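You operate a simulated robot arm through the tools that you are given. There is no shell and no other tool.

The job below is to be done with a simulated robot arm. You get a single attempt, and the scene is never put back.

TASK
Unfold the stove's legs and the teal panels, then stand the green pot on top.
Fine: all three legs and both panels at their stops and the dial on OFF before the pot goes on the camp stove.

It is judged by the outcome, as a careful person would: the job done as asked, and still so three seconds after it is handed in. It fails if anything else is knocked over, pushed out of place, dropped, spilled or broken.

THE ROBOT
A 7-joint arm with a fingered hand, fixed in place. Base frame: the origin is at the foot of the arm, x ahead of it, y to its left, z up; the work surface is at about z = 880. Lengths are in mm, angles in degrees, forces in N, time in s.
Its first joint turns from -166.0 to 166.0 degrees. Payload 4.7 kg.
Tool frame: the origin (TCP) lies between the finger pads and is the grasp point; the fingertips stand 36 mm ahead of it; z points along the fingers, y is the line along which they close. The gripper opens to 120 mm. The gripper's body begins 42 mm behind the TCP. The gripper is a hand of 5 fingers: y runs from the thumb to the fingers, the wrist lies at [-18, -122, -210] in the tool frame, and closing takes about 1.5 s.
Orientation is that of the tool frame in the base frame, as a unit quaternion [x, y, z, w]. With the fingers straight down and the wrist toward the robot, the tool's x, y and z point along [0, 1, 0], [1, 0, 0] and [0, 0, -1] of the base frame.

THE INTERFACE
- The arm moves only by the tool send_rows. Its arguments are lists of equal length, an entry for each row: "angular": the turn, a rotation vector about the tool's x, y, z in degrees, a list of three; "offset": the shift along the tool's x, y, z in m, a list of three. In form: {"angular": [[wx, wy, wz], ...], "offset": [[x, y, z], ...]}. A call has 1 to 20 rows; each row shifts and turns the commanded pose from where the row before left it, along the tool's axes as they then stand. "gripper" is the closure, from 0 (fully open) to 1 (shut), set as the call begins (left out, the last holds). A row lasts 0.2 s, in which the tool goes at most 50 mm and 8.6 degrees; a call with a longer step from one row to the next is refused whole, and so is a gripper value outside its range. Where a pose cannot be reached the arm comes as near as it can. A force on the tool above 60 N (or 10 N above the force at the start of the call, whichever is more), or a blocked arm, ends the call early, and 0.2 s more pass. The fingers move at their own pace (about 45 mm/s each) and stop on an object; they squeeze with about 28 N. The grip force told is the motor's: it shows also when the fingers shut on nothing. Time passes only in rows, and 0.2 s behind the last, so rows that do not move let the fingers close. The reply holds the time, the measured pose of the TCP, the force on the tool along the base axes, the opening and the grip force, in the units named above and with some noise, with the torque about the TCP (base axes, N m) and any sound that the robot's microphone picked up, and new pictures: "show" is both (left out), scene, wrist or none.
- Cameras (640 x 400 px; columns grow to the right, rows downward): "scene" is fixed at [399.4, 499, 1642.7]; the picture's right is [-1.00, 0.04, 0.00], its down [0.02, 0.52, -0.85] and it looks along [-0.03, -0.85, -0.52] (base axes); focal length 345 px, centre (320, 200). "wrist" rides on the gripper at [73, -91, -143] in the tool frame; the picture's right is [-0.80, 0.28, -0.53], its down [-0.53, -0.73, 0.42] and it looks along [-0.27, 0.62, 0.74] (tool axes); focal length 234 px, centre (320, 200). There is no depth. A picture from a camera that has moved, and an enlarged one, comes with that camera's place and axes in the base frame and with its lens.
- set_fingers(index, middle, ring, little, thumb_bend, thumb_turn): sets how far each is bent, from 0 (flat) to 1 (curled in); at 0.3 the hand is open as for a grip, at 0.7 the pads meet at the TCP. One left out holds its place. A second passes; each finger stops where it meets its share of the squeeze, and holds until it gets a number again. A gripper value or a shape takes the hand back. It gives what a move gives, with no picture; readings hold the bend of each and the force on index, middle, ring, little, thumb and palm. thumb_turn goes from beside the hand (0) to across from the fingers (1), as for a grip.
- preshape(shape): the hand has 5 fingers and takes this shape, open, in about a second: jaw (thumb against the fingers, like two jaws); tri (thumb and two fingers); tip (a fingertip pinch); poke (one finger out to press); point (the index stretched); flat (the hand flat); cup (the hand cupped); fist (a fist). The gripper value then closes the fingers along that shape, each until it touches; the sizes above hold for jaw. It gives what a move gives, with no picture.
- inspect(camera, box): a new picture of the part [left, top, right, bottom] of that camera's present view, enlarged. It takes no simulated time.
- finish_job(): hands the job in; it is judged then, once.

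Nothing tells you positions but the pictures and the camera data. Unless the task says otherwise, let go and move clear before handing in.

The tools are called after "Call:" by a JSON object that holds its "api" and its "payload". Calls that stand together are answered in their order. send_rows: Moves the arm, as the interface text tells. Its arguments: {"type":"object","properties":{"angular":{"type":"array","items":{"type":"array","items":{"type":"number"}}},"offset":{"type":"array","items":{"type":"array","items":{"type":"number"}}},"gripper":{"type":"number"},"show":{"type":"string","enum":["both","scene","wrist","none"]}},"required":["angular","offset"]} The other tools are called the same way: preshape (shape) gives the hand a shape; set_fingers (index, middle, ring, little, thumb_bend, thumb_turn) moves the fingers one by one; inspect (camera, box) takes an enlarged picture of a part of a camera's view; finish_job () hands the job in.

At the start:

```text
time_s: 0.0
eef_pos: [163.6, -485.5, 1251.5]
ee_rot: [0.707, 0.707, 0.0, 0.0]
wrist_force: [0.0, 0.2, 0.3]
torque: [0.0, 0.0, -0.02]
finger_gap: 119.6
grasp_force: 0.0
shape: jaw
bend: [0.3, 0.3, 0.3, 0.3, 0.3, 0.98]
finger forces: [0.0, 0.0, 0.1, 0.0, 0.1, 0.0]
```

scene: 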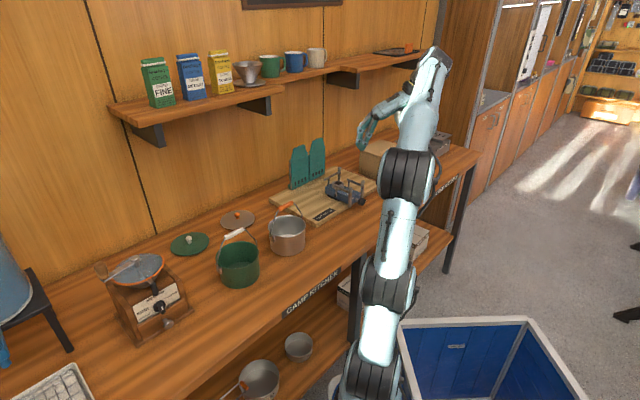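
wrist: 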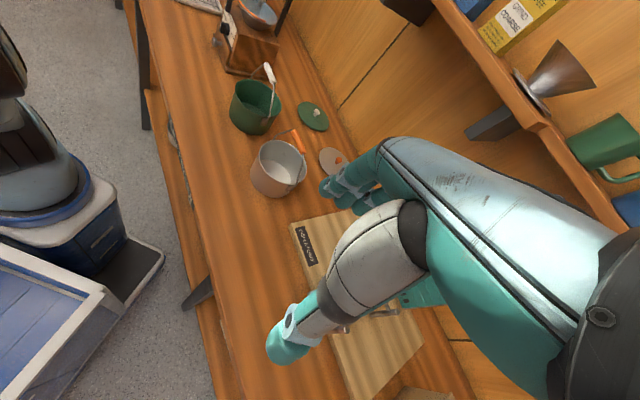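

I see a bench along the wall with a green pot (bail handle), a grey pot, and a wooden board with a small camp stove and teal panels. I'll look closer at the stove before moving.

Call:
{"api": "inspect", "payload": {"camera": "scene", "box": [260, 125, 400, 235]}}

Call:
{"api": "inspect", "payload": {"camera": "scene", "box": [310, 160, 380, 215]}}

Call:
{"api": "inspect", "payload": {"camera": "scene", "box": [80, 190, 340, 360]}}

Call:
{"api": "inspect", "payload": {"camera": "wrist", "box": [200, 50, 480, 400]}}

```text
3.64 times, centred on (330, 180) of scene
camera zoom: at [399.4, 499.0, 1642.7], right [-1.0, 0.04, 0.0], down [0.02, 0.52, -0.85], along [-0.03, -0.85, -0.52], focal length 1254 px, centre (284, 273)
```

zoom: 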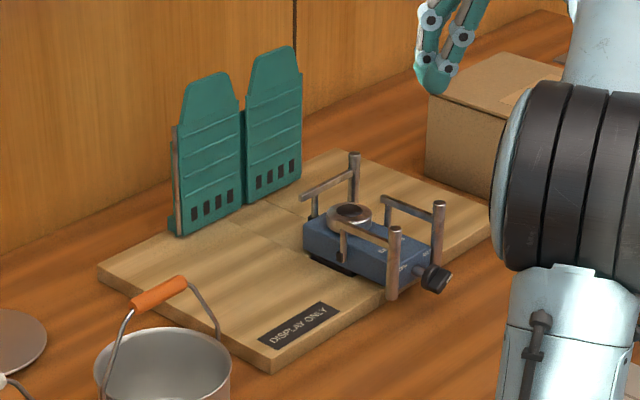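

```text
7.27 times, centred on (345, 188) of scene
camera zoom: at [399.4, 499.0, 1642.7], right [-1.0, 0.04, 0.0], down [0.02, 0.52, -0.85], along [-0.03, -0.85, -0.52], focal length 2508 px, centre (138, 291)
```

zoom: 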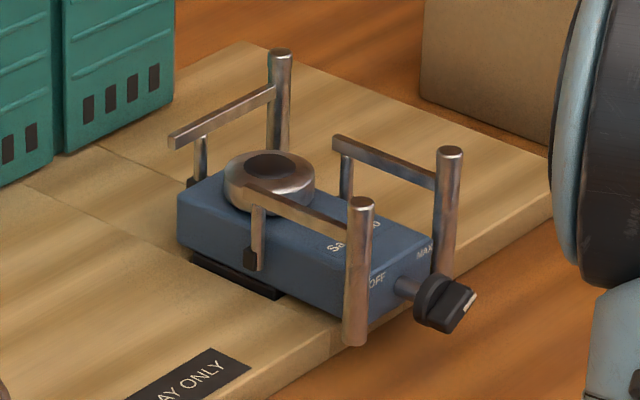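

```text
2.35 times, centred on (210, 275) of scene
camera zoom: at [399.4, 499.0, 1642.7], right [-1.0, 0.04, 0.0], down [0.02, 0.52, -0.85], along [-0.03, -0.85, -0.52], focal length 811 px, centre (579, 24)
```

zoom: 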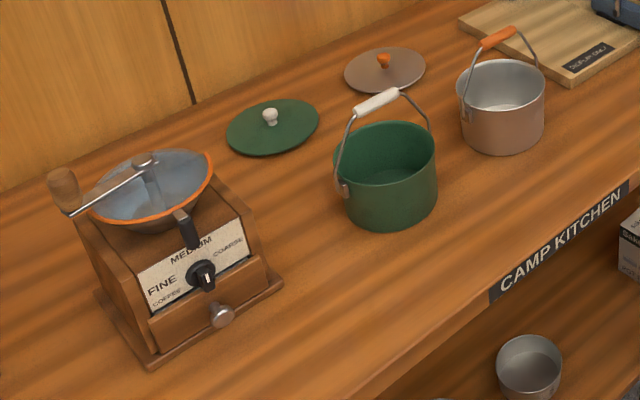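

```text
1.14 times, centred on (340, 225) of wrist
camera zoom: at [72.7, -412.9, 1395.7], right [0.28, -0.8, 0.53], down [-0.73, -0.53, -0.42], along [0.62, -0.27, -0.74], focal length 268 px, centre (297, 171)
```

zoom: 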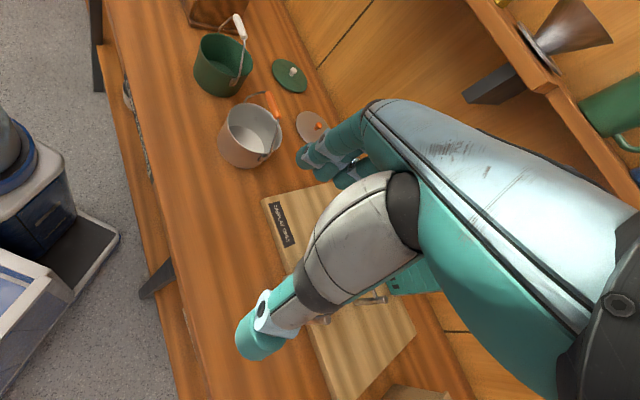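

The wall shelf runs above the bench, the board with the stove lies at about (320, -775), the stove itself at about (244, -750), and the pot at about (620, -317). I'll move the arm clear and turn the wrist camera onto the stove to look at how legs, panels and dial work.

Call:
{"api": "send_rows", "payload": {"angular": [[0, 0, 0], [0, 0, 0], [0, 0, 0], [0, 0, 0], [0, 0, 0], [0, 0, 0], [0, 0, 7.8], [0, 0, 7.8], [0, 0, 7.8], [0, 0, 7.8], [0, 0, 7.8], [0, 0, 7.8], [0, 0, 7.8], [0, 0, 7.8], [0, 0, 7.8]], "offset": [[-0.04, -0.015, 0.011], [-0.04, -0.015, 0.011], [-0.04, -0.015, 0.011], [-0.04, -0.015, 0.011], [-0.04, -0.015, 0.011], [-0.04, -0.015, 0.011], [0, 0, 0], [0, 0, 0], [0, 0, 0], [0, 0, 0], [0, 0, 0], [0, 0, 0], [0, 0, 0], [0, 0, 0], [0, 0, 0]]}}

```text
time_s: 3.2
eef_pos: [98.3, -671.5, 1143.7]
ee_rot: [0.985, 0.171, 0.0, 0.0]
wrist_force: [0.7, -0.4, -0.6]
torque: [0.0, -0.01, -0.01]
finger_gap: 119.7
grasp_force: 0.0
shape: jaw
bend: [0.3, 0.3, 0.3, 0.3, 0.3, 0.98]
finger forces: [0.1, 0.1, 0.0, 0.0, 0.0, 0.0]
out of reach, approached as far as the arm can: row 2, 3, 4, 5, 6
camera wrist: at [136.0, -560.6, 1286.7], right [-0.66, -0.53, 0.53], down [-0.75, 0.51, -0.42], along [-0.04, -0.67, -0.74], focal length 234 px, centre (320, 200)
```

scene: 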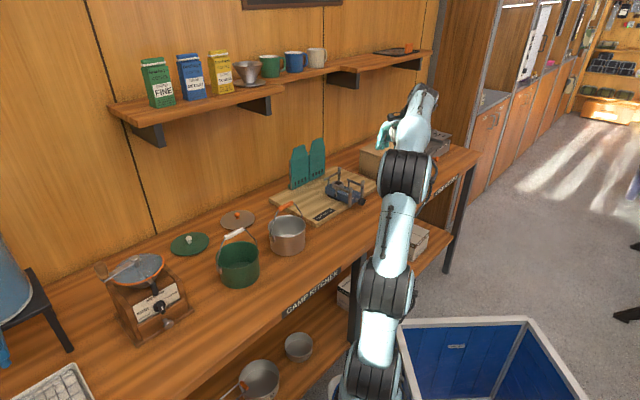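
wrist: 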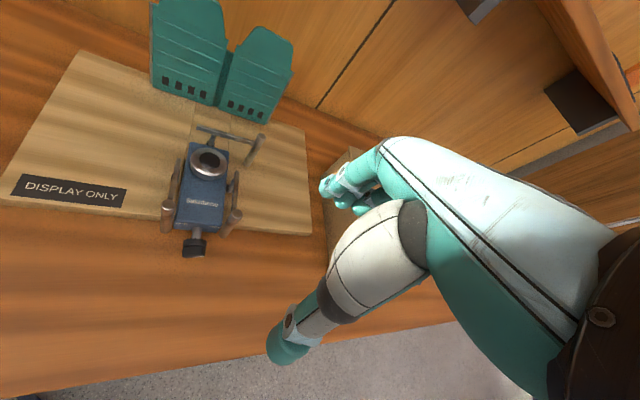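

The view of the board is good: panels standing at the back edge, the stove in the middle with the dial facing the front. I'll enlarge it.

Call:
{"api": "inspect", "payload": {"camera": "wrist", "box": [140, 110, 290, 265]}}

Call:
{"api": "inspect", "payload": {"camera": "wrist", "box": [130, 0, 320, 135]}}

Call:
{"api": "inspect", "payload": {"camera": "wrist", "box": [155, 190, 250, 265]}}

```text
2.58 times, centred on (215, 188) of wrist
camera zoom: at [136.0, -560.6, 1286.7], right [-0.66, -0.53, 0.53], down [-0.75, 0.51, -0.42], along [-0.04, -0.67, -0.74], focal length 604 px, centre (591, 232)
```

zoom: 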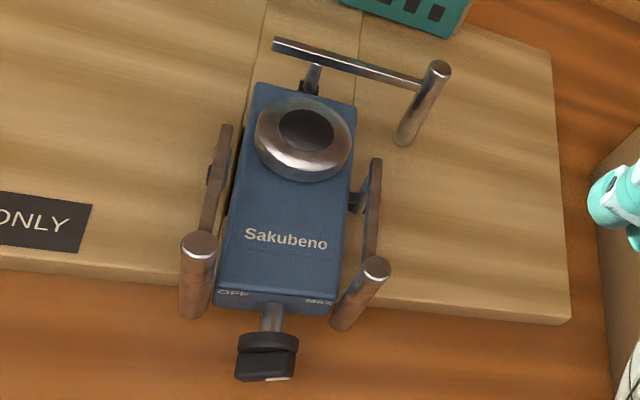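

```text
2.96 times, centred on (225, 68) of wrist
camera zoom: at [136.0, -560.6, 1286.7], right [-0.66, -0.53, 0.53], down [-0.75, 0.51, -0.42], along [-0.04, -0.67, -0.74], focal length 694 px, centre (602, 593)
```

zoom: 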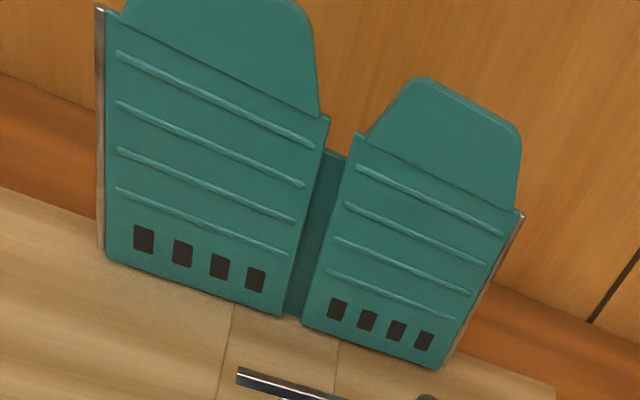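

```text
5.33 times, centred on (202, 228) of wrist
camera zoom: at [136.0, -560.6, 1286.7], right [-0.66, -0.53, 0.53], down [-0.75, 0.51, -0.42], along [-0.04, -0.67, -0.74], focal length 1249 px, centre (947, 53)
```

zoom: 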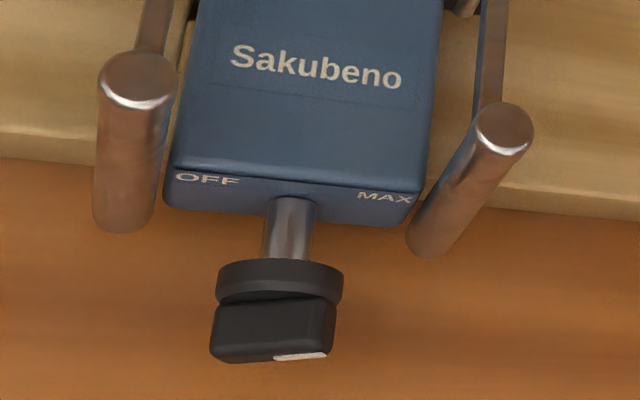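

The stove's three legs swing on upright pins (left and right folded forward along the body, the rear one folded to the right), and the two panels look like shutters folded over a back plate. I'll now move the camera in front of the stove to read the dial and check the leg heights.

Call:
{"api": "send_rows", "payload": {"angular": [[0, 0, 0], [0, 0, 0], [0, 0, 0], [0, 0, 0], [0, 0, -6.5], [0, 0, -6.5], [0, 0, -6.5], [0, 0, -6.5], [-7.5, 0, 0], [-7.5, 0, 0], [-7.5, 0, 0], [-7.5, 0, 0]], "offset": [[-0.0188, -0.0172, 0.0334], [-0.0188, -0.0172, 0.0334], [-0.0188, -0.0172, 0.0334], [-0.0188, -0.0172, 0.0334], [0, 0, 0], [0, 0, 0], [0, 0, 0], [0, 0, 0], [0, 0, 0], [0, 0, 0], [0, 0, 0], [0, 0, 0]]}}

```text
time_s: 5.8
eef_pos: [1.7, -631.3, 1010.5]
ee_rot: [0.89, 0.375, 0.1, 0.24]
wrist_force: [1.1, 0.7, 0.0]
torque: [-0.04, -0.02, -0.01]
finger_gap: 119.6
grasp_force: 0.1
shape: jaw
bend: [0.3, 0.3, 0.3, 0.3, 0.3, 0.98]
finger forces: [0.1, 0.0, 0.0, 0.1, 0.0, 0.0]
camera wrist: at [-54.0, -474.3, 1088.3], right [-0.58, -0.56, 0.6], down [-0.67, -0.09, -0.73], along [0.46, -0.82, -0.33], focal length 234 px, centre (320, 200)
```

scene: 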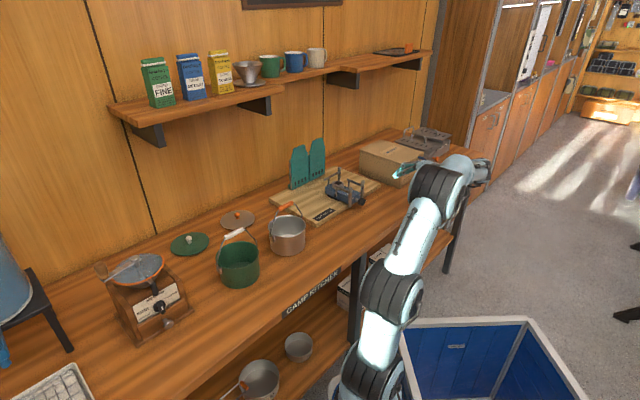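
wrist: 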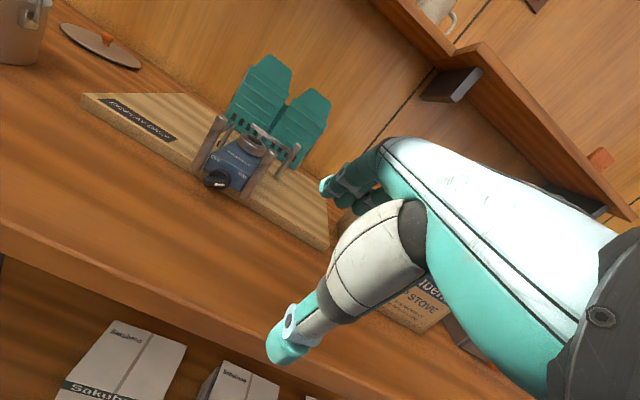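

Call:
{"api": "inspect", "payload": {"camera": "wrist", "box": [170, 95, 310, 210]}}

Call:
{"api": "inspect", "payload": {"camera": "wrist", "box": [190, 130, 260, 195]}}

Call:
{"api": "inspect", "payload": {"camera": "wrist", "box": [210, 45, 350, 175]}}

Call:
{"api": "inspect", "payload": {"camera": "scene", "box": [310, 160, 380, 215]}}

```text
3.48 times, centred on (240, 152) of wrist
camera zoom: at [-54.0, -474.3, 1088.3], right [-0.58, -0.56, 0.6], down [-0.67, -0.09, -0.73], along [0.46, -0.82, -0.33], focal length 814 px, centre (598, 365)
```

zoom: 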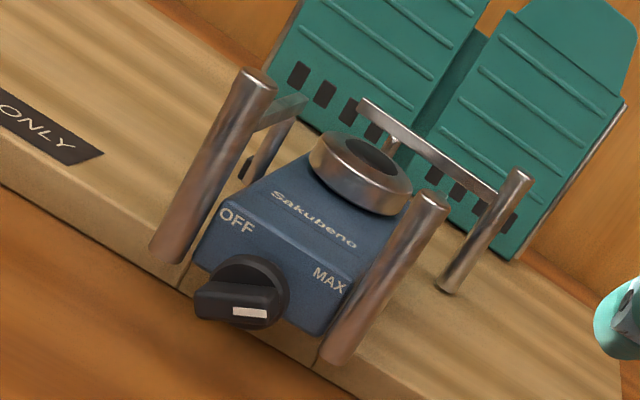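

```text
6.15 times, centred on (225, 162) of wrist
camera zoom: at [-54.0, -474.3, 1088.3], right [-0.58, -0.56, 0.6], down [-0.67, -0.09, -0.73], along [0.46, -0.82, -0.33], focal length 1441 px, centre (905, 431)
```

zoom: 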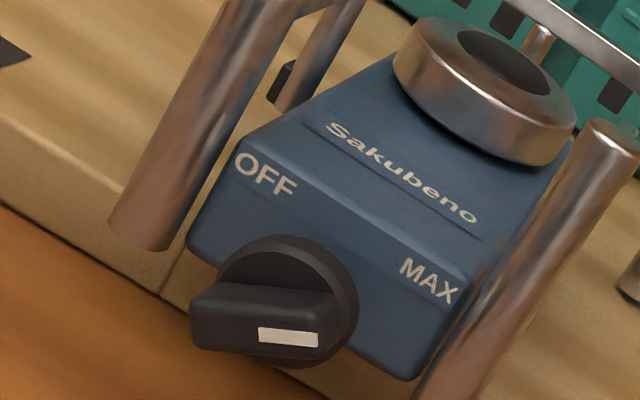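

```text
3.08 times, centred on (280, 110) of wrist
camera zoom: at [-54.0, -474.3, 1088.3], right [-0.58, -0.56, 0.6], down [-0.67, -0.09, -0.73], along [0.46, -0.82, -0.33], focal length 720 px, centre (443, 477)
```

zoom: 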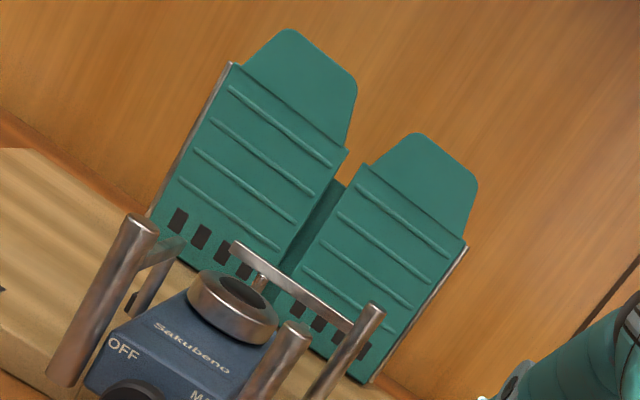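

```text
7.27 times, centred on (345, 188) of scene
camera zoom: at [399.4, 499.0, 1642.7], right [-1.0, 0.04, 0.0], down [0.02, 0.52, -0.85], along [-0.03, -0.85, -0.52], focal length 2508 px, centre (138, 291)
```

zoom: 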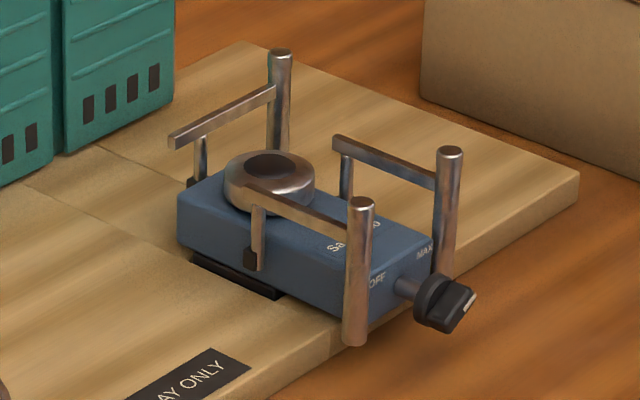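

The pointer's white mark is toward MAX (about 30° above horizontal right) and OFF is about 30° above horizontal left, so the dial needs roughly 120° counter-clockwise. I'll look at the panels more closely from the fixed camera.

Call:
{"api": "inspect", "payload": {"camera": "scene", "box": [282, 132, 332, 196]}}

Call:
{"api": "inspect", "payload": {"camera": "wrist", "box": [220, 50, 335, 125]}}

Call:
{"api": "inspect", "payload": {"camera": "scene", "box": [250, 40, 450, 160]}}

```text
6.25 times, centred on (307, 164) of scene
camera zoom: at [399.4, 499.0, 1642.7], right [-1.0, 0.04, 0.0], down [0.02, 0.52, -0.85], along [-0.03, -0.85, -0.52], focal length 2155 px, centre (401, 425)
```

zoom: 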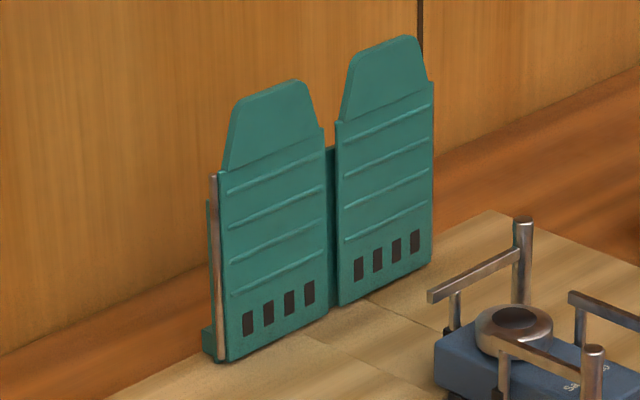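

```text
5.33 times, centred on (278, 88) of wrist
camera zoom: at [-54.0, -474.3, 1088.3], right [-0.58, -0.56, 0.6], down [-0.67, -0.09, -0.73], along [0.46, -0.82, -0.33], focal length 1249 px, centre (547, 800)
```

zoom: 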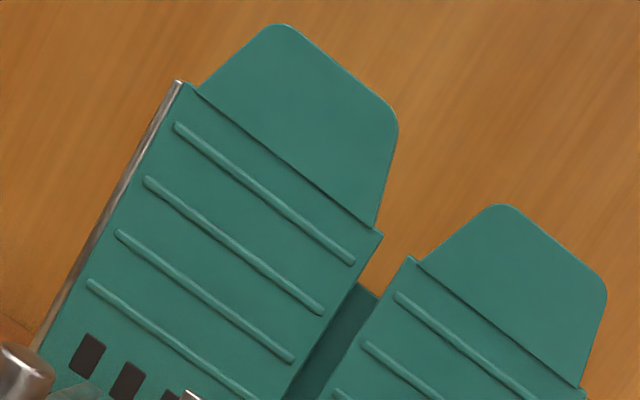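

```text
3.20 times, centred on (350, 100) of scene
camera zoom: at [399.4, 499.0, 1642.7], right [-1.0, 0.04, 0.0], down [0.02, 0.52, -0.85], along [-0.03, -0.85, -0.52], focal length 1104 px, centre (224, 520)
```

zoom: 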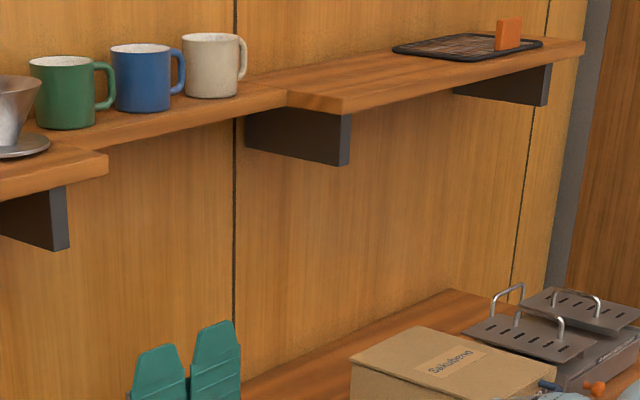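

Left hinge rod top is at about (471, -791, 1043), right one at (320, -937, 1046), and each wing has a tab rising to z≈1090 that I can hook from behind. Next I'll put the hand into the one-finger poke shape and see where the fingertip sits.

Call:
{"api": "preshape", "payload": {"shape": "poke"}}

Call:
{"api": "inspect", "payload": {"camera": "wrist", "box": [240, 100, 640, 400]}}

Call:
{"api": "inspect", "payload": {"camera": "scene", "box": [350, 130, 510, 230]}}

```text
time_s: 6.7
eef_pos: [2.2, -631.3, 1009.9]
ee_rot: [0.89, 0.376, 0.102, 0.238]
wrist_force: [0.7, -0.9, 0.0]
torque: [0.01, 0.01, 0.0]
finger_gap: 0.1
grasp_force: 0.0
shape: poke
bend: [0.7, 0.7, 0.99, 0.99, 1.0, 1.0]
finger forces: [0.0, 0.0, 0.0, 0.0, 0.1, 0.0]
```

```text
1.33 times, centred on (440, 250) of wrist
camera zoom: at [-54.0, -474.7, 1088.3], right [-0.57, -0.56, 0.59], down [-0.67, -0.09, -0.73], along [0.46, -0.82, -0.33], focal length 312 px, centre (160, 133)
```

zoom: 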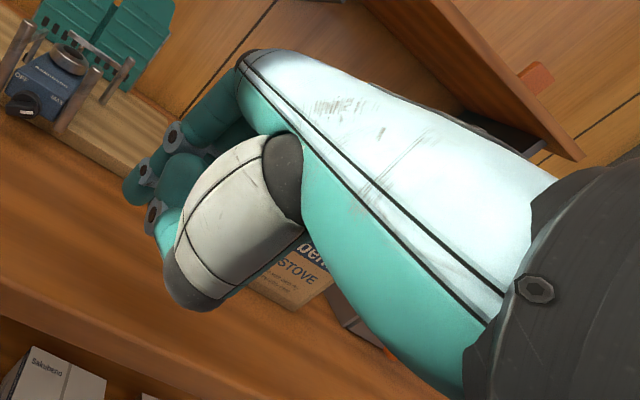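

```text
4.00 times, centred on (430, 180) of scene
camera zoom: at [399.4, 499.0, 1642.7], right [-1.0, 0.04, 0.0], down [0.02, 0.52, -0.85], along [-0.03, -0.85, -0.52], focal length 1379 px, centre (-120, 280)
```

zoom: 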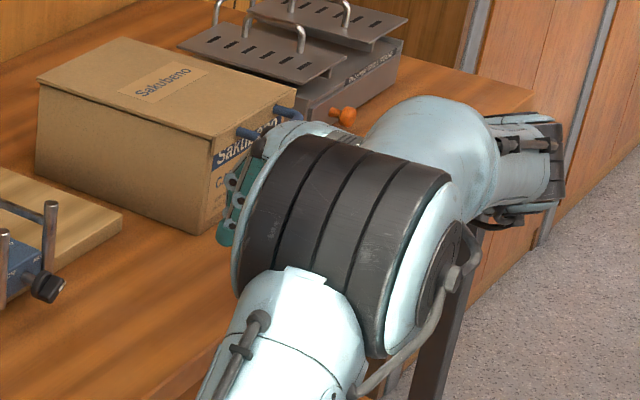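

The poke shape leaves the index and middle fingers together. I'll curl the middle away to get a single slim finger and see which one stays out.

Call:
{"api": "set_fingers", "payload": {"middle": 1.0, "index": 0.6}}

Call:
{"api": "inspect", "payload": {"camera": "wrist", "box": [290, 120, 450, 280]}}

```text
time_s: 7.7
eef_pos: [1.9, -632.0, 1009.4]
ee_rot: [0.89, 0.377, 0.101, 0.238]
wrist_force: [0.3, -0.1, -0.3]
torque: [0.01, -0.02, 0.0]
finger_gap: 48.0
grasp_force: 0.1
shape: fingers
bend: [0.6, 1.0, 0.99, 0.99, 1.0, 1.0]
finger forces: [0.0, 0.1, 0.0, 0.0, 0.1, 0.1]
```

```text
2.50 times, centred on (370, 200) of wrist
camera zoom: at [-54.0, -474.6, 1088.2], right [-0.58, -0.56, 0.59], down [-0.67, -0.09, -0.73], along [0.46, -0.82, -0.33], focal length 585 px, centre (195, 200)
```

zoom: 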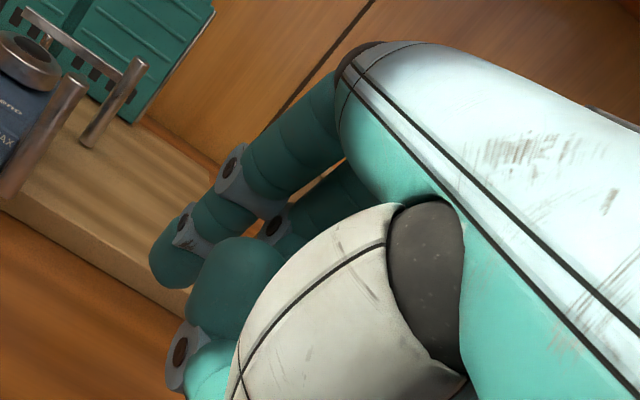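

The index is the finger on the +x side. I'll try the "point" shape for a longer, cleaner probe.

Call:
{"api": "preshape", "payload": {"shape": "point"}}

Call:
{"api": "inspect", "payload": {"camera": "wrist", "box": [240, 80, 480, 290]}}

Call:
{"api": "inspect", "payload": {"camera": "scene", "box": [350, 130, 510, 230]}}

```text
time_s: 8.6
eef_pos: [2.1, -631.9, 1009.6]
ee_rot: [0.89, 0.376, 0.101, 0.239]
wrist_force: [-0.6, -0.4, 0.0]
torque: [-0.01, -0.03, 0.01]
finger_gap: 114.1
grasp_force: 0.0
shape: point
bend: [0.19, 1.0, 1.0, 1.0, 0.98, 0.88]
finger forces: [0.0, 0.0, 0.1, 0.1, 0.1, 0.1]
```

```text
1.90 times, centred on (360, 185) of wrist
camera zoom: at [-54.0, -474.6, 1088.2], right [-0.58, -0.56, 0.59], down [-0.67, -0.09, -0.73], along [0.46, -0.82, -0.33], focal length 446 px, centre (244, 229)
```

zoom: 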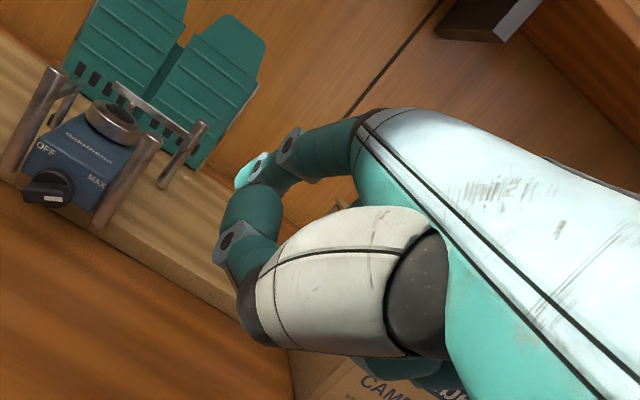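

```text
4.00 times, centred on (430, 180) of scene
camera zoom: at [399.4, 499.0, 1642.7], right [-1.0, 0.04, 0.0], down [0.02, 0.52, -0.85], along [-0.03, -0.85, -0.52], focal length 1379 px, centre (-120, 280)
```

zoom: 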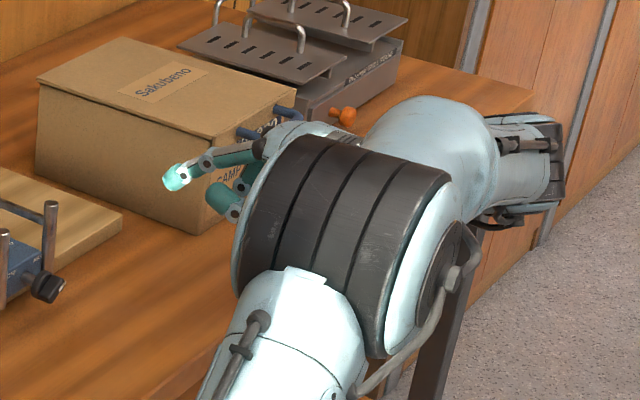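

The straight index's tip comes out about 22, 77, 22 mm ahead of the TCP in the tool frame, which makes a good probe. I'll level the hand and bring it above the stove to check the tip against the left post before touching anything.

Call:
{"api": "send_rows", "payload": {"angular": [[0, 0, 0], [0, 0, 0], [7.5, 0, 0], [7.5, 0, 0], [7.5, 0, 0], [7.5, 0, 0], [0, 0, 0], [0, 0, 0], [0, 0, 0], [0, 0, 0]], "offset": [[0, 0.0175, -0.0303], [0, 0.0175, -0.0303], [0, 0, 0], [0, 0, 0], [0, 0, 0], [0, 0, 0], [0.0276, 0.02525, -0.005], [0.0276, 0.02525, -0.005], [0.0276, 0.02525, -0.005], [0.0276, 0.02525, -0.005]]}}

```text
time_s: 10.8
eef_pos: [151.2, -623.1, 1098.4]
ee_rot: [0.922, 0.388, 0.001, -0.001]
wrist_force: [0.0, -0.5, 0.1]
torque: [0.03, 0.0, 0.0]
finger_gap: 0.1
grasp_force: 0.0
shape: point
bend: [0.19, 1.0, 1.0, 1.0, 0.98, 0.88]
finger forces: [0.0, 0.1, 0.0, 0.0, 0.0, 0.0]
camera wrist: at [137.0, -507.8, 1242.2], right [-0.36, -0.77, 0.52], down [-0.9, 0.13, -0.42], along [0.26, -0.62, -0.74], focal length 234 px, centre (320, 200)
```

scene: 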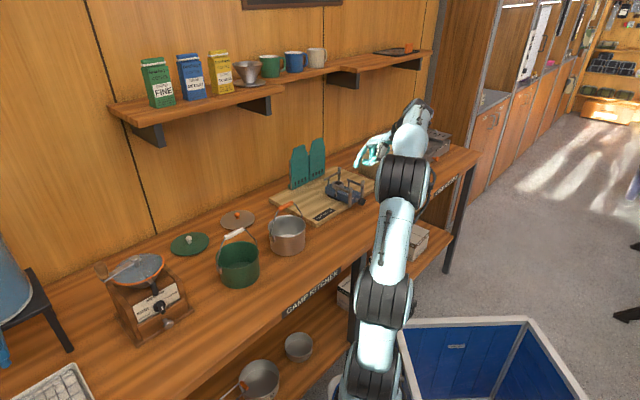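
wrist: 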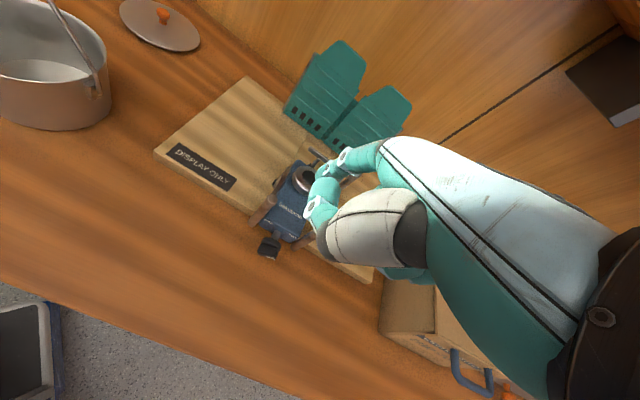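

Call:
{"api": "inspect", "payload": {"camera": "wrist", "box": [235, 130, 395, 280]}}

Call:
{"api": "inspect", "payload": {"camera": "scene", "box": [320, 120, 420, 215]}}

```text
2.67 times, centred on (315, 205) of wrist
camera zoom: at [137.0, -507.8, 1242.2], right [-0.36, -0.77, 0.52], down [-0.9, 0.13, -0.42], along [0.26, -0.62, -0.74], focal length 624 px, centre (333, 187)
```

zoom: 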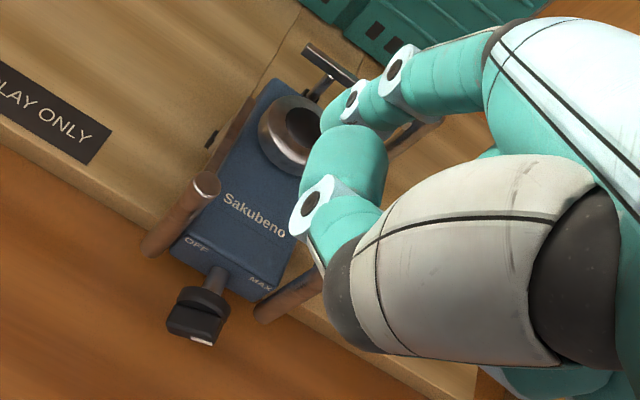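

```text
4.21 times, centred on (370, 168) of scene
camera zoom: at [399.4, 499.0, 1642.7], right [-1.0, 0.04, 0.0], down [0.02, 0.52, -0.85], along [-0.03, -0.85, -0.52], focal length 1452 px, centre (110, 337)
```

zoom: 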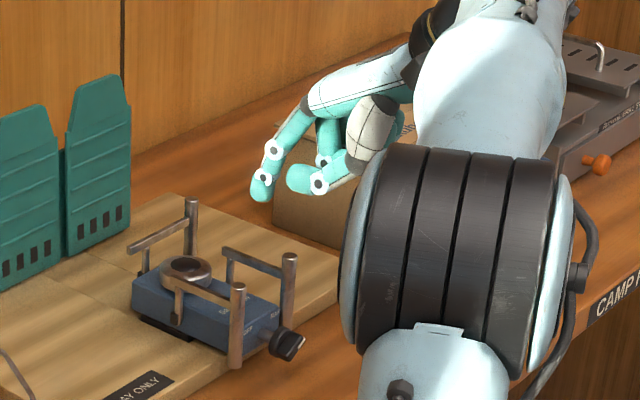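

The straight fingertip is now just above and inside the left post. I'll lower it part way beside the post (over the stove body) and check clearance.

Call:
{"api": "send_rows", "payload": {"angular": [[0, 0, 0], [0, 0, 0], [0, 0, 0]], "offset": [[-0.003, 0.0055, 0.028], [-0.003, 0.0055, 0.028], [0, 0, 0.028]]}}

Call:
{"api": "inspect", "payload": {"camera": "wrist", "box": [235, 130, 395, 280]}}

Call:
{"api": "inspect", "payload": {"camera": "scene", "box": [320, 140, 400, 215]}}

```text
time_s: 11.6
eef_pos: [155.4, -633.6, 1014.7]
ee_rot: [0.921, 0.389, -0.001, 0.001]
wrist_force: [0.9, 0.6, 0.5]
torque: [0.01, 0.01, 0.0]
finger_gap: 0.2
grasp_force: 0.0
shape: point
bend: [0.19, 1.0, 1.0, 1.0, 0.98, 0.88]
finger forces: [0.0, 0.0, 0.0, 0.0, 0.0, 0.0]
camera wrist: at [142.0, -517.9, 1158.2], right [-0.36, -0.77, 0.53], down [-0.9, 0.13, -0.42], along [0.26, -0.62, -0.74], focal length 234 px, centre (320, 200)
```

scene: 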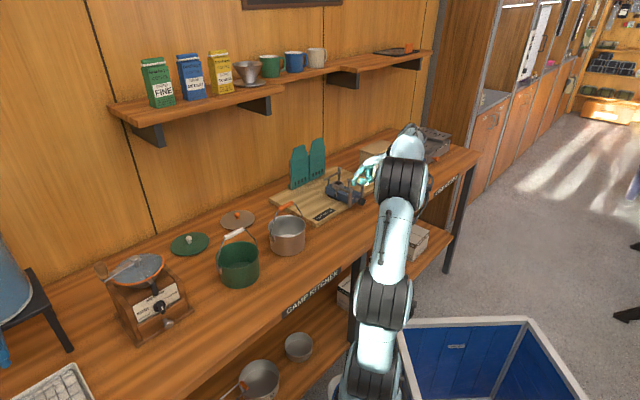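
wrist: 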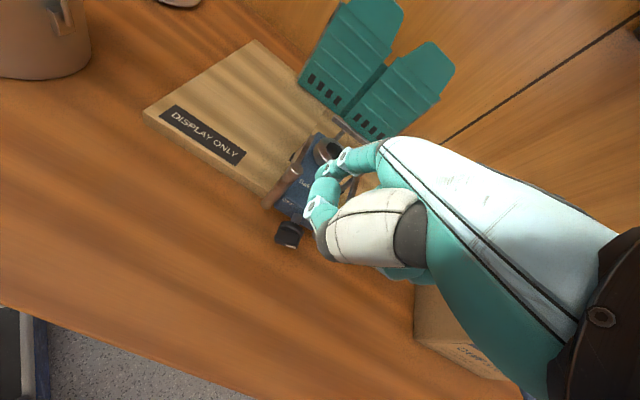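

```text
2.67 times, centred on (315, 205) of wrist
camera zoom: at [142.0, -517.9, 1158.2], right [-0.36, -0.77, 0.53], down [-0.9, 0.13, -0.42], along [0.26, -0.62, -0.74], focal length 624 px, centre (333, 187)
```

zoom: 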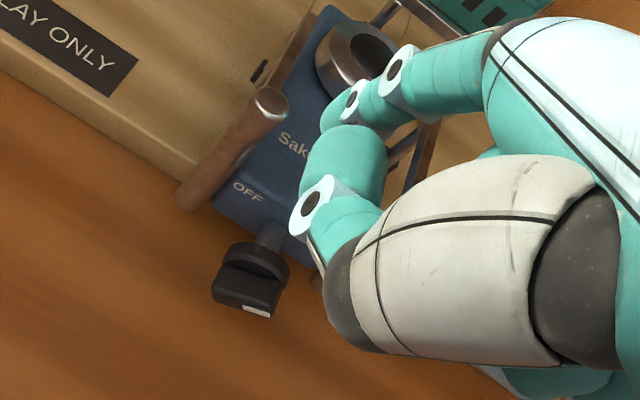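

```text
5.33 times, centred on (360, 178) of scene
camera zoom: at [399.4, 499.0, 1642.7], right [-1.0, 0.04, 0.0], down [0.02, 0.52, -0.85], along [-0.03, -0.85, -0.52], focal length 1839 px, centre (107, 320)
```

zoom: 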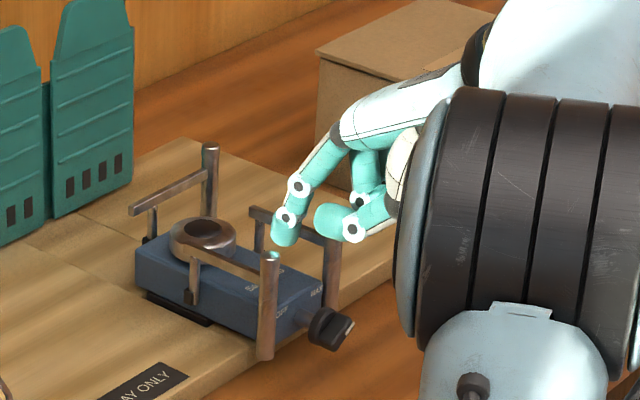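

Call:
{"api": "send_rows", "payload": {"angular": [[0, 0, 0], [0, 0, 0]], "offset": [[0, 0, 0.018], [0, 0, 0.018]], "show": "none"}}

Call:
{"api": "inspect", "payload": {"camera": "scene", "box": [320, 140, 400, 215]}}

Call:
{"api": "inspect", "payload": {"camera": "wrist", "box": [235, 130, 395, 280]}}

```text
time_s: 12.2
eef_pos: [155.9, -636.0, 978.6]
ee_rot: [0.921, 0.389, 0.0, -0.001]
wrist_force: [0.2, -0.1, 0.5]
torque: [-0.02, -0.01, -0.01]
finger_gap: 0.0
grasp_force: 0.0
shape: point
bend: [0.19, 1.0, 1.0, 1.0, 0.98, 0.88]
finger forces: [0.1, 0.1, 0.0, 0.0, 0.0, 0.1]
```

```text
5.33 times, centred on (360, 178) of scene
camera zoom: at [399.4, 499.0, 1642.7], right [-1.0, 0.04, 0.0], down [0.02, 0.52, -0.85], along [-0.03, -0.85, -0.52], focal length 1839 px, centre (107, 320)
```

zoom: 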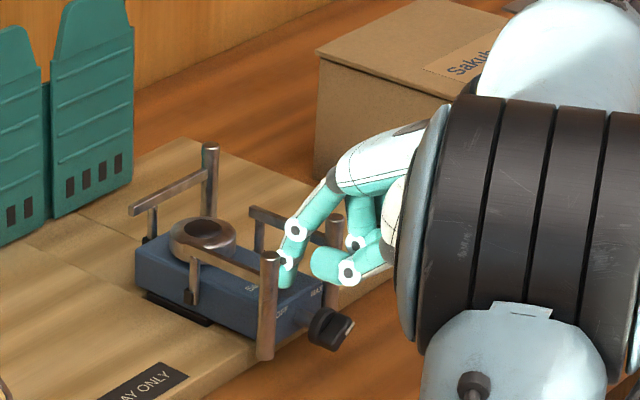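

```text
2.67 times, centred on (315, 205) of wrist
camera zoom: at [142.2, -519.5, 1122.0], right [-0.36, -0.77, 0.53], down [-0.9, 0.13, -0.42], along [0.26, -0.62, -0.74], focal length 624 px, centre (333, 187)
```

zoom: 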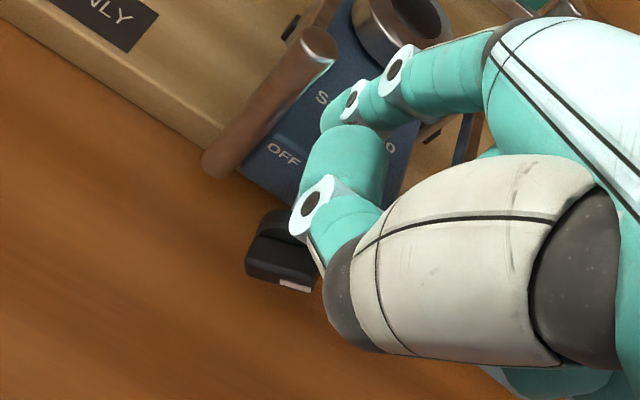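

The fingertip sits inside the left post with no contact. I'll push the left post outward (to the left) in small steps.

Call:
{"api": "send_rows", "payload": {"angular": [[0, 0, 0], [0, 0, 0], [0, 0, 0], [0, 0, 0], [0, 0, 0]], "offset": [[0.006, 0, 0], [0.006, 0, 0], [0.006, 0, 0], [0.006, 0, 0], [0.006, 0, 0]], "show": "none"}}

Call:
{"api": "inspect", "payload": {"camera": "scene", "box": [320, 140, 400, 215]}}

Call:
{"api": "inspect", "payload": {"camera": "wrist", "box": [215, 100, 395, 280]}}

```text
time_s: 13.4
eef_pos: [177.3, -612.8, 978.2]
ee_rot: [0.921, 0.389, 0.0, 0.0]
wrist_force: [-0.2, -0.7, 0.7]
torque: [0.0, -0.05, 0.0]
finger_gap: 114.4
grasp_force: 0.0
shape: point
bend: [0.19, 1.0, 1.0, 1.0, 0.98, 0.88]
finger forces: [0.1, 0.0, 0.0, 0.1, 0.1, 0.0]
```

```text
5.33 times, centred on (360, 178) of scene
camera zoom: at [399.4, 499.0, 1642.7], right [-1.0, 0.04, 0.0], down [0.02, 0.52, -0.85], along [-0.03, -0.85, -0.52], focal length 1839 px, centre (107, 320)
```

zoom: 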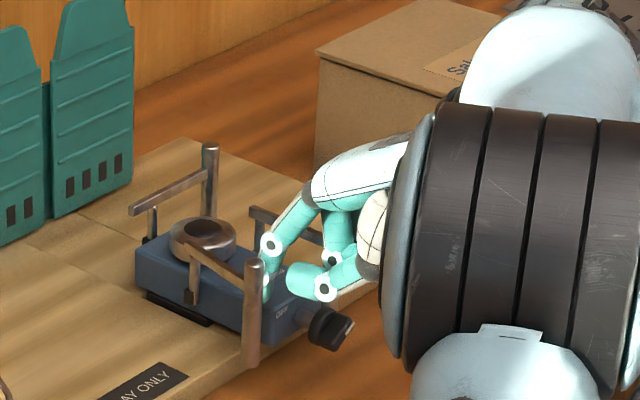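

```text
2.22 times, centred on (305, 190) of wrist
camera zoom: at [162.4, -497.6, 1122.6], right [-0.36, -0.77, 0.53], down [-0.9, 0.13, -0.42], along [0.26, -0.62, -0.74], focal length 520 px, centre (353, 222)
```

zoom: 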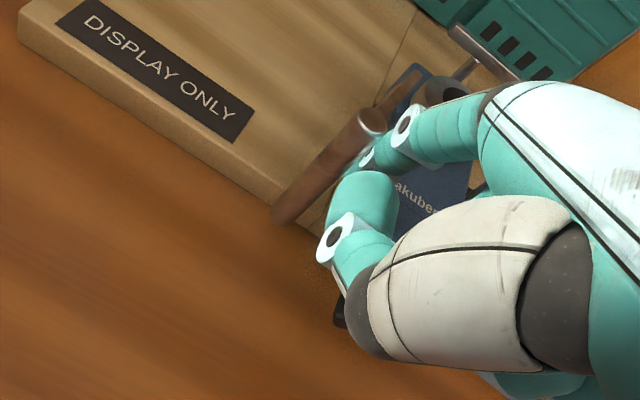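

The leg is turning freely with almost no force. I'll keep following the arc toward its stop.

Call:
{"api": "send_rows", "payload": {"angular": [[0, 0, 0], [0, 0, 0], [0, 0, 0], [0, 0, 0]], "offset": [[0.008, 0.001, 0], [0.008, 0.002, 0], [0.007, 0.003, 0], [0.007, 0.004, 0]], "show": "none"}}

Call:
{"api": "send_rows", "payload": {"angular": [[0, 0, 0], [0, 0, 0]], "offset": [[0.004, 0.003, 0], [0.004, 0.003, 0]], "show": "none"}}

Call:
{"api": "inspect", "payload": {"camera": "scene", "box": [320, 140, 400, 215]}}

Call:
{"api": "inspect", "payload": {"camera": "wrist", "box": [215, 100, 395, 280]}}

```text
time_s: 14.4
eef_pos: [205.1, -599.6, 978.9]
ee_rot: [0.921, 0.389, 0.0, 0.0]
wrist_force: [0.6, -0.6, -0.2]
torque: [-0.03, -0.01, -0.02]
finger_gap: 114.0
grasp_force: 0.1
shape: point
bend: [0.19, 1.0, 1.0, 1.0, 0.98, 0.88]
finger forces: [0.0, 0.0, 0.0, 0.0, 0.1, 0.0]
```

```text
time_s: 15.0
eef_pos: [215.3, -596.9, 978.7]
ee_rot: [0.921, 0.39, 0.001, 0.001]
wrist_force: [-0.4, 0.9, 0.6]
torque: [0.01, 0.02, -0.04]
finger_gap: 114.0
grasp_force: 0.0
shape: point
bend: [0.19, 1.0, 1.0, 1.0, 0.98, 0.88]
finger forces: [0.0, 0.1, 0.0, 0.0, 0.0, 0.0]
```

```text
5.33 times, centred on (360, 178) of scene
camera zoom: at [399.4, 499.0, 1642.7], right [-1.0, 0.04, 0.0], down [0.02, 0.52, -0.85], along [-0.03, -0.85, -0.52], focal length 1839 px, centre (107, 320)
```

zoom: 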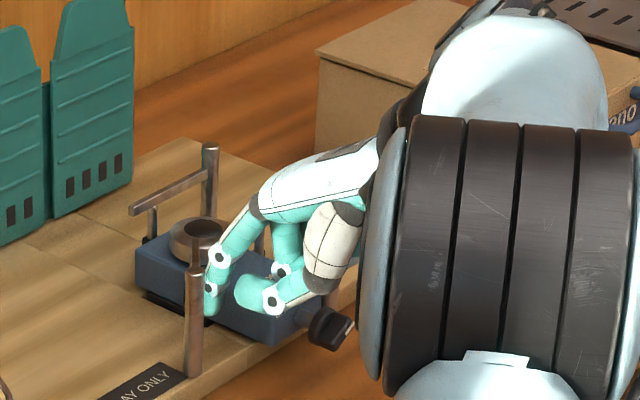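

```text
2.22 times, centred on (305, 190) of wrist
camera zoom: at [200.9, -481.6, 1122.6], right [-0.36, -0.77, 0.53], down [-0.9, 0.13, -0.42], along [0.26, -0.62, -0.74], focal length 520 px, centre (353, 222)
```

zoom: 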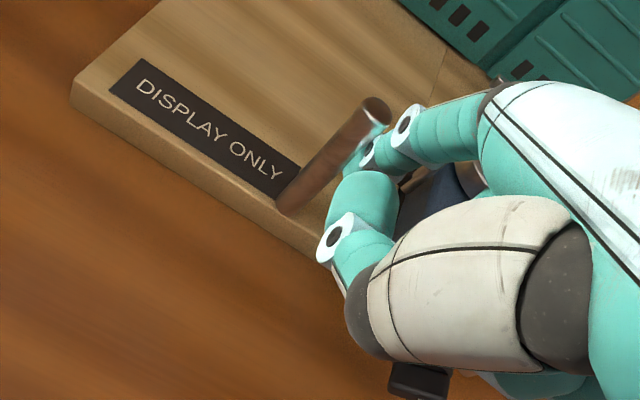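

The post is at about 50° of swing, still free. I'll continue in small steps watching for the stop.

Call:
{"api": "send_rows", "payload": {"angular": [[0, 0, 0], [0, 0, 0]], "offset": [[0.0028, 0.003, 0], [0.0028, 0.003, 0]], "show": "none"}}

Call:
{"api": "send_rows", "payload": {"angular": [[0, 0, 0], [0, 0, 0]], "offset": [[0.0024, 0.0033, 0], [0.0024, 0.0033, 0]], "show": "none"}}

Call:
{"api": "inspect", "payload": {"camera": "scene", "box": [320, 140, 400, 215]}}

Call:
{"api": "inspect", "payload": {"camera": "wrist", "box": [215, 100, 395, 280]}}

```text
time_s: 15.6
eef_pos: [224.0, -596.6, 980.0]
ee_rot: [0.921, 0.389, 0.0, -0.001]
wrist_force: [-0.2, -0.1, -0.7]
torque: [0.02, 0.02, 0.03]
finger_gap: 114.4
grasp_force: 0.1
shape: point
bend: [0.19, 1.0, 1.0, 1.0, 0.98, 0.88]
finger forces: [0.0, 0.0, 0.0, 0.1, 0.0, 0.0]
```

```text
time_s: 16.2
eef_pos: [230.5, -600.2, 979.2]
ee_rot: [0.921, 0.389, 0.0, 0.0]
wrist_force: [0.0, 0.9, 0.2]
torque: [0.02, 0.0, 0.0]
finger_gap: 114.4
grasp_force: 0.1
shape: point
bend: [0.19, 1.0, 1.0, 1.0, 0.98, 0.88]
finger forces: [0.1, 0.0, 0.0, 0.0, 0.1, 0.1]
```

```text
5.33 times, centred on (360, 178) of scene
camera zoom: at [399.4, 499.0, 1642.7], right [-1.0, 0.04, 0.0], down [0.02, 0.52, -0.85], along [-0.03, -0.85, -0.52], focal length 1839 px, centre (107, 320)
```

zoom: 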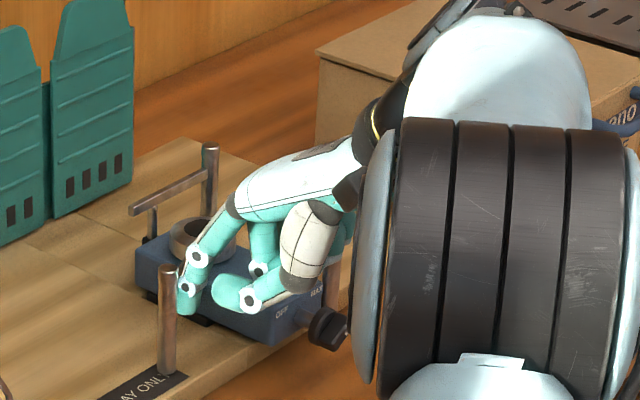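

```text
2.22 times, centred on (305, 190) of wrist
camera zoom: at [216.6, -483.2, 1122.6], right [-0.36, -0.77, 0.53], down [-0.9, 0.13, -0.42], along [0.26, -0.62, -0.74], focal length 520 px, centre (353, 222)
```

zoom: 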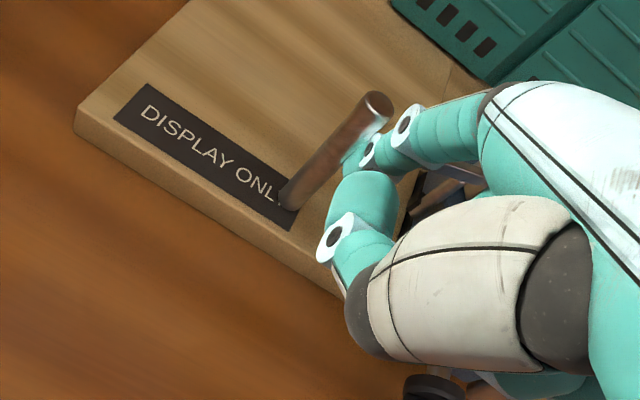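

About 66° now and still free; I'll keep going along the arc.

Call:
{"api": "send_rows", "payload": {"angular": [[0, 0, 0], [0, 0, 0]], "offset": [[0.0018, 0.0037, 0], [0.0015, 0.0038, 0]], "show": "none"}}

Call:
{"api": "send_rows", "payload": {"angular": [[0, 0, 0], [0, 0, 0]], "offset": [[0.0012, 0.0038, 0], [0.0009, 0.004, 0]], "show": "none"}}

Call:
{"api": "inspect", "payload": {"camera": "scene", "box": [320, 140, 400, 215]}}

Call:
{"api": "inspect", "payload": {"camera": "wrist", "box": [215, 100, 395, 280]}}

```text
time_s: 16.8
eef_pos: [238.6, -600.3, 980.3]
ee_rot: [0.922, 0.388, -0.001, 0.001]
wrist_force: [-8.3, 3.3, 4.4]
torque: [-0.15, -0.25, -0.13]
finger_gap: 114.2
grasp_force: 0.0
shape: point
bend: [0.21, 1.0, 1.0, 1.0, 0.98, 0.88]
finger forces: [9.8, 0.0, 0.1, 0.0, 0.0, 0.0]
```

```text
time_s: 17.4
eef_pos: [245.2, -605.4, 980.9]
ee_rot: [0.921, 0.389, -0.001, 0.001]
wrist_force: [-7.6, 5.0, 4.5]
torque: [-0.07, -0.22, 0.09]
finger_gap: 114.4
grasp_force: 0.0
shape: point
bend: [0.23, 1.0, 1.0, 1.0, 0.98, 0.88]
finger forces: [9.8, 0.0, 0.0, 0.1, 0.0, 0.0]
```

```text
5.33 times, centred on (360, 178) of scene
camera zoom: at [399.4, 499.0, 1642.7], right [-1.0, 0.04, 0.0], down [0.02, 0.52, -0.85], along [-0.03, -0.85, -0.52], focal length 1839 px, centre (107, 320)
```

zoom: 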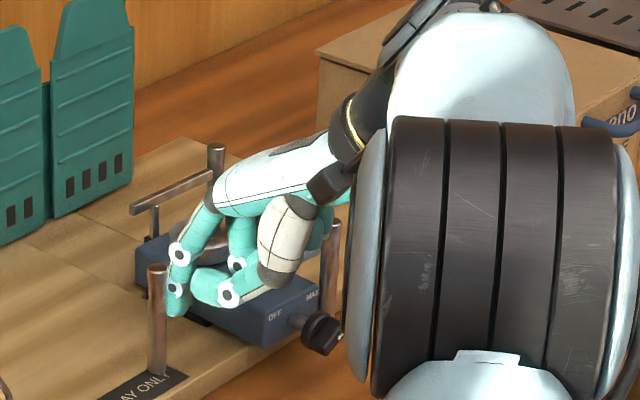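

```text
2.22 times, centred on (305, 190) of wrist
camera zoom: at [231.2, -489.4, 1123.6], right [-0.36, -0.77, 0.53], down [-0.9, 0.13, -0.42], along [0.26, -0.62, -0.74], focal length 520 px, centre (353, 222)
```

zoom: 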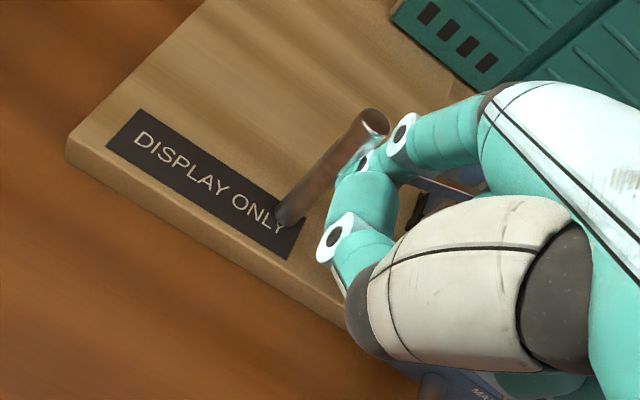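

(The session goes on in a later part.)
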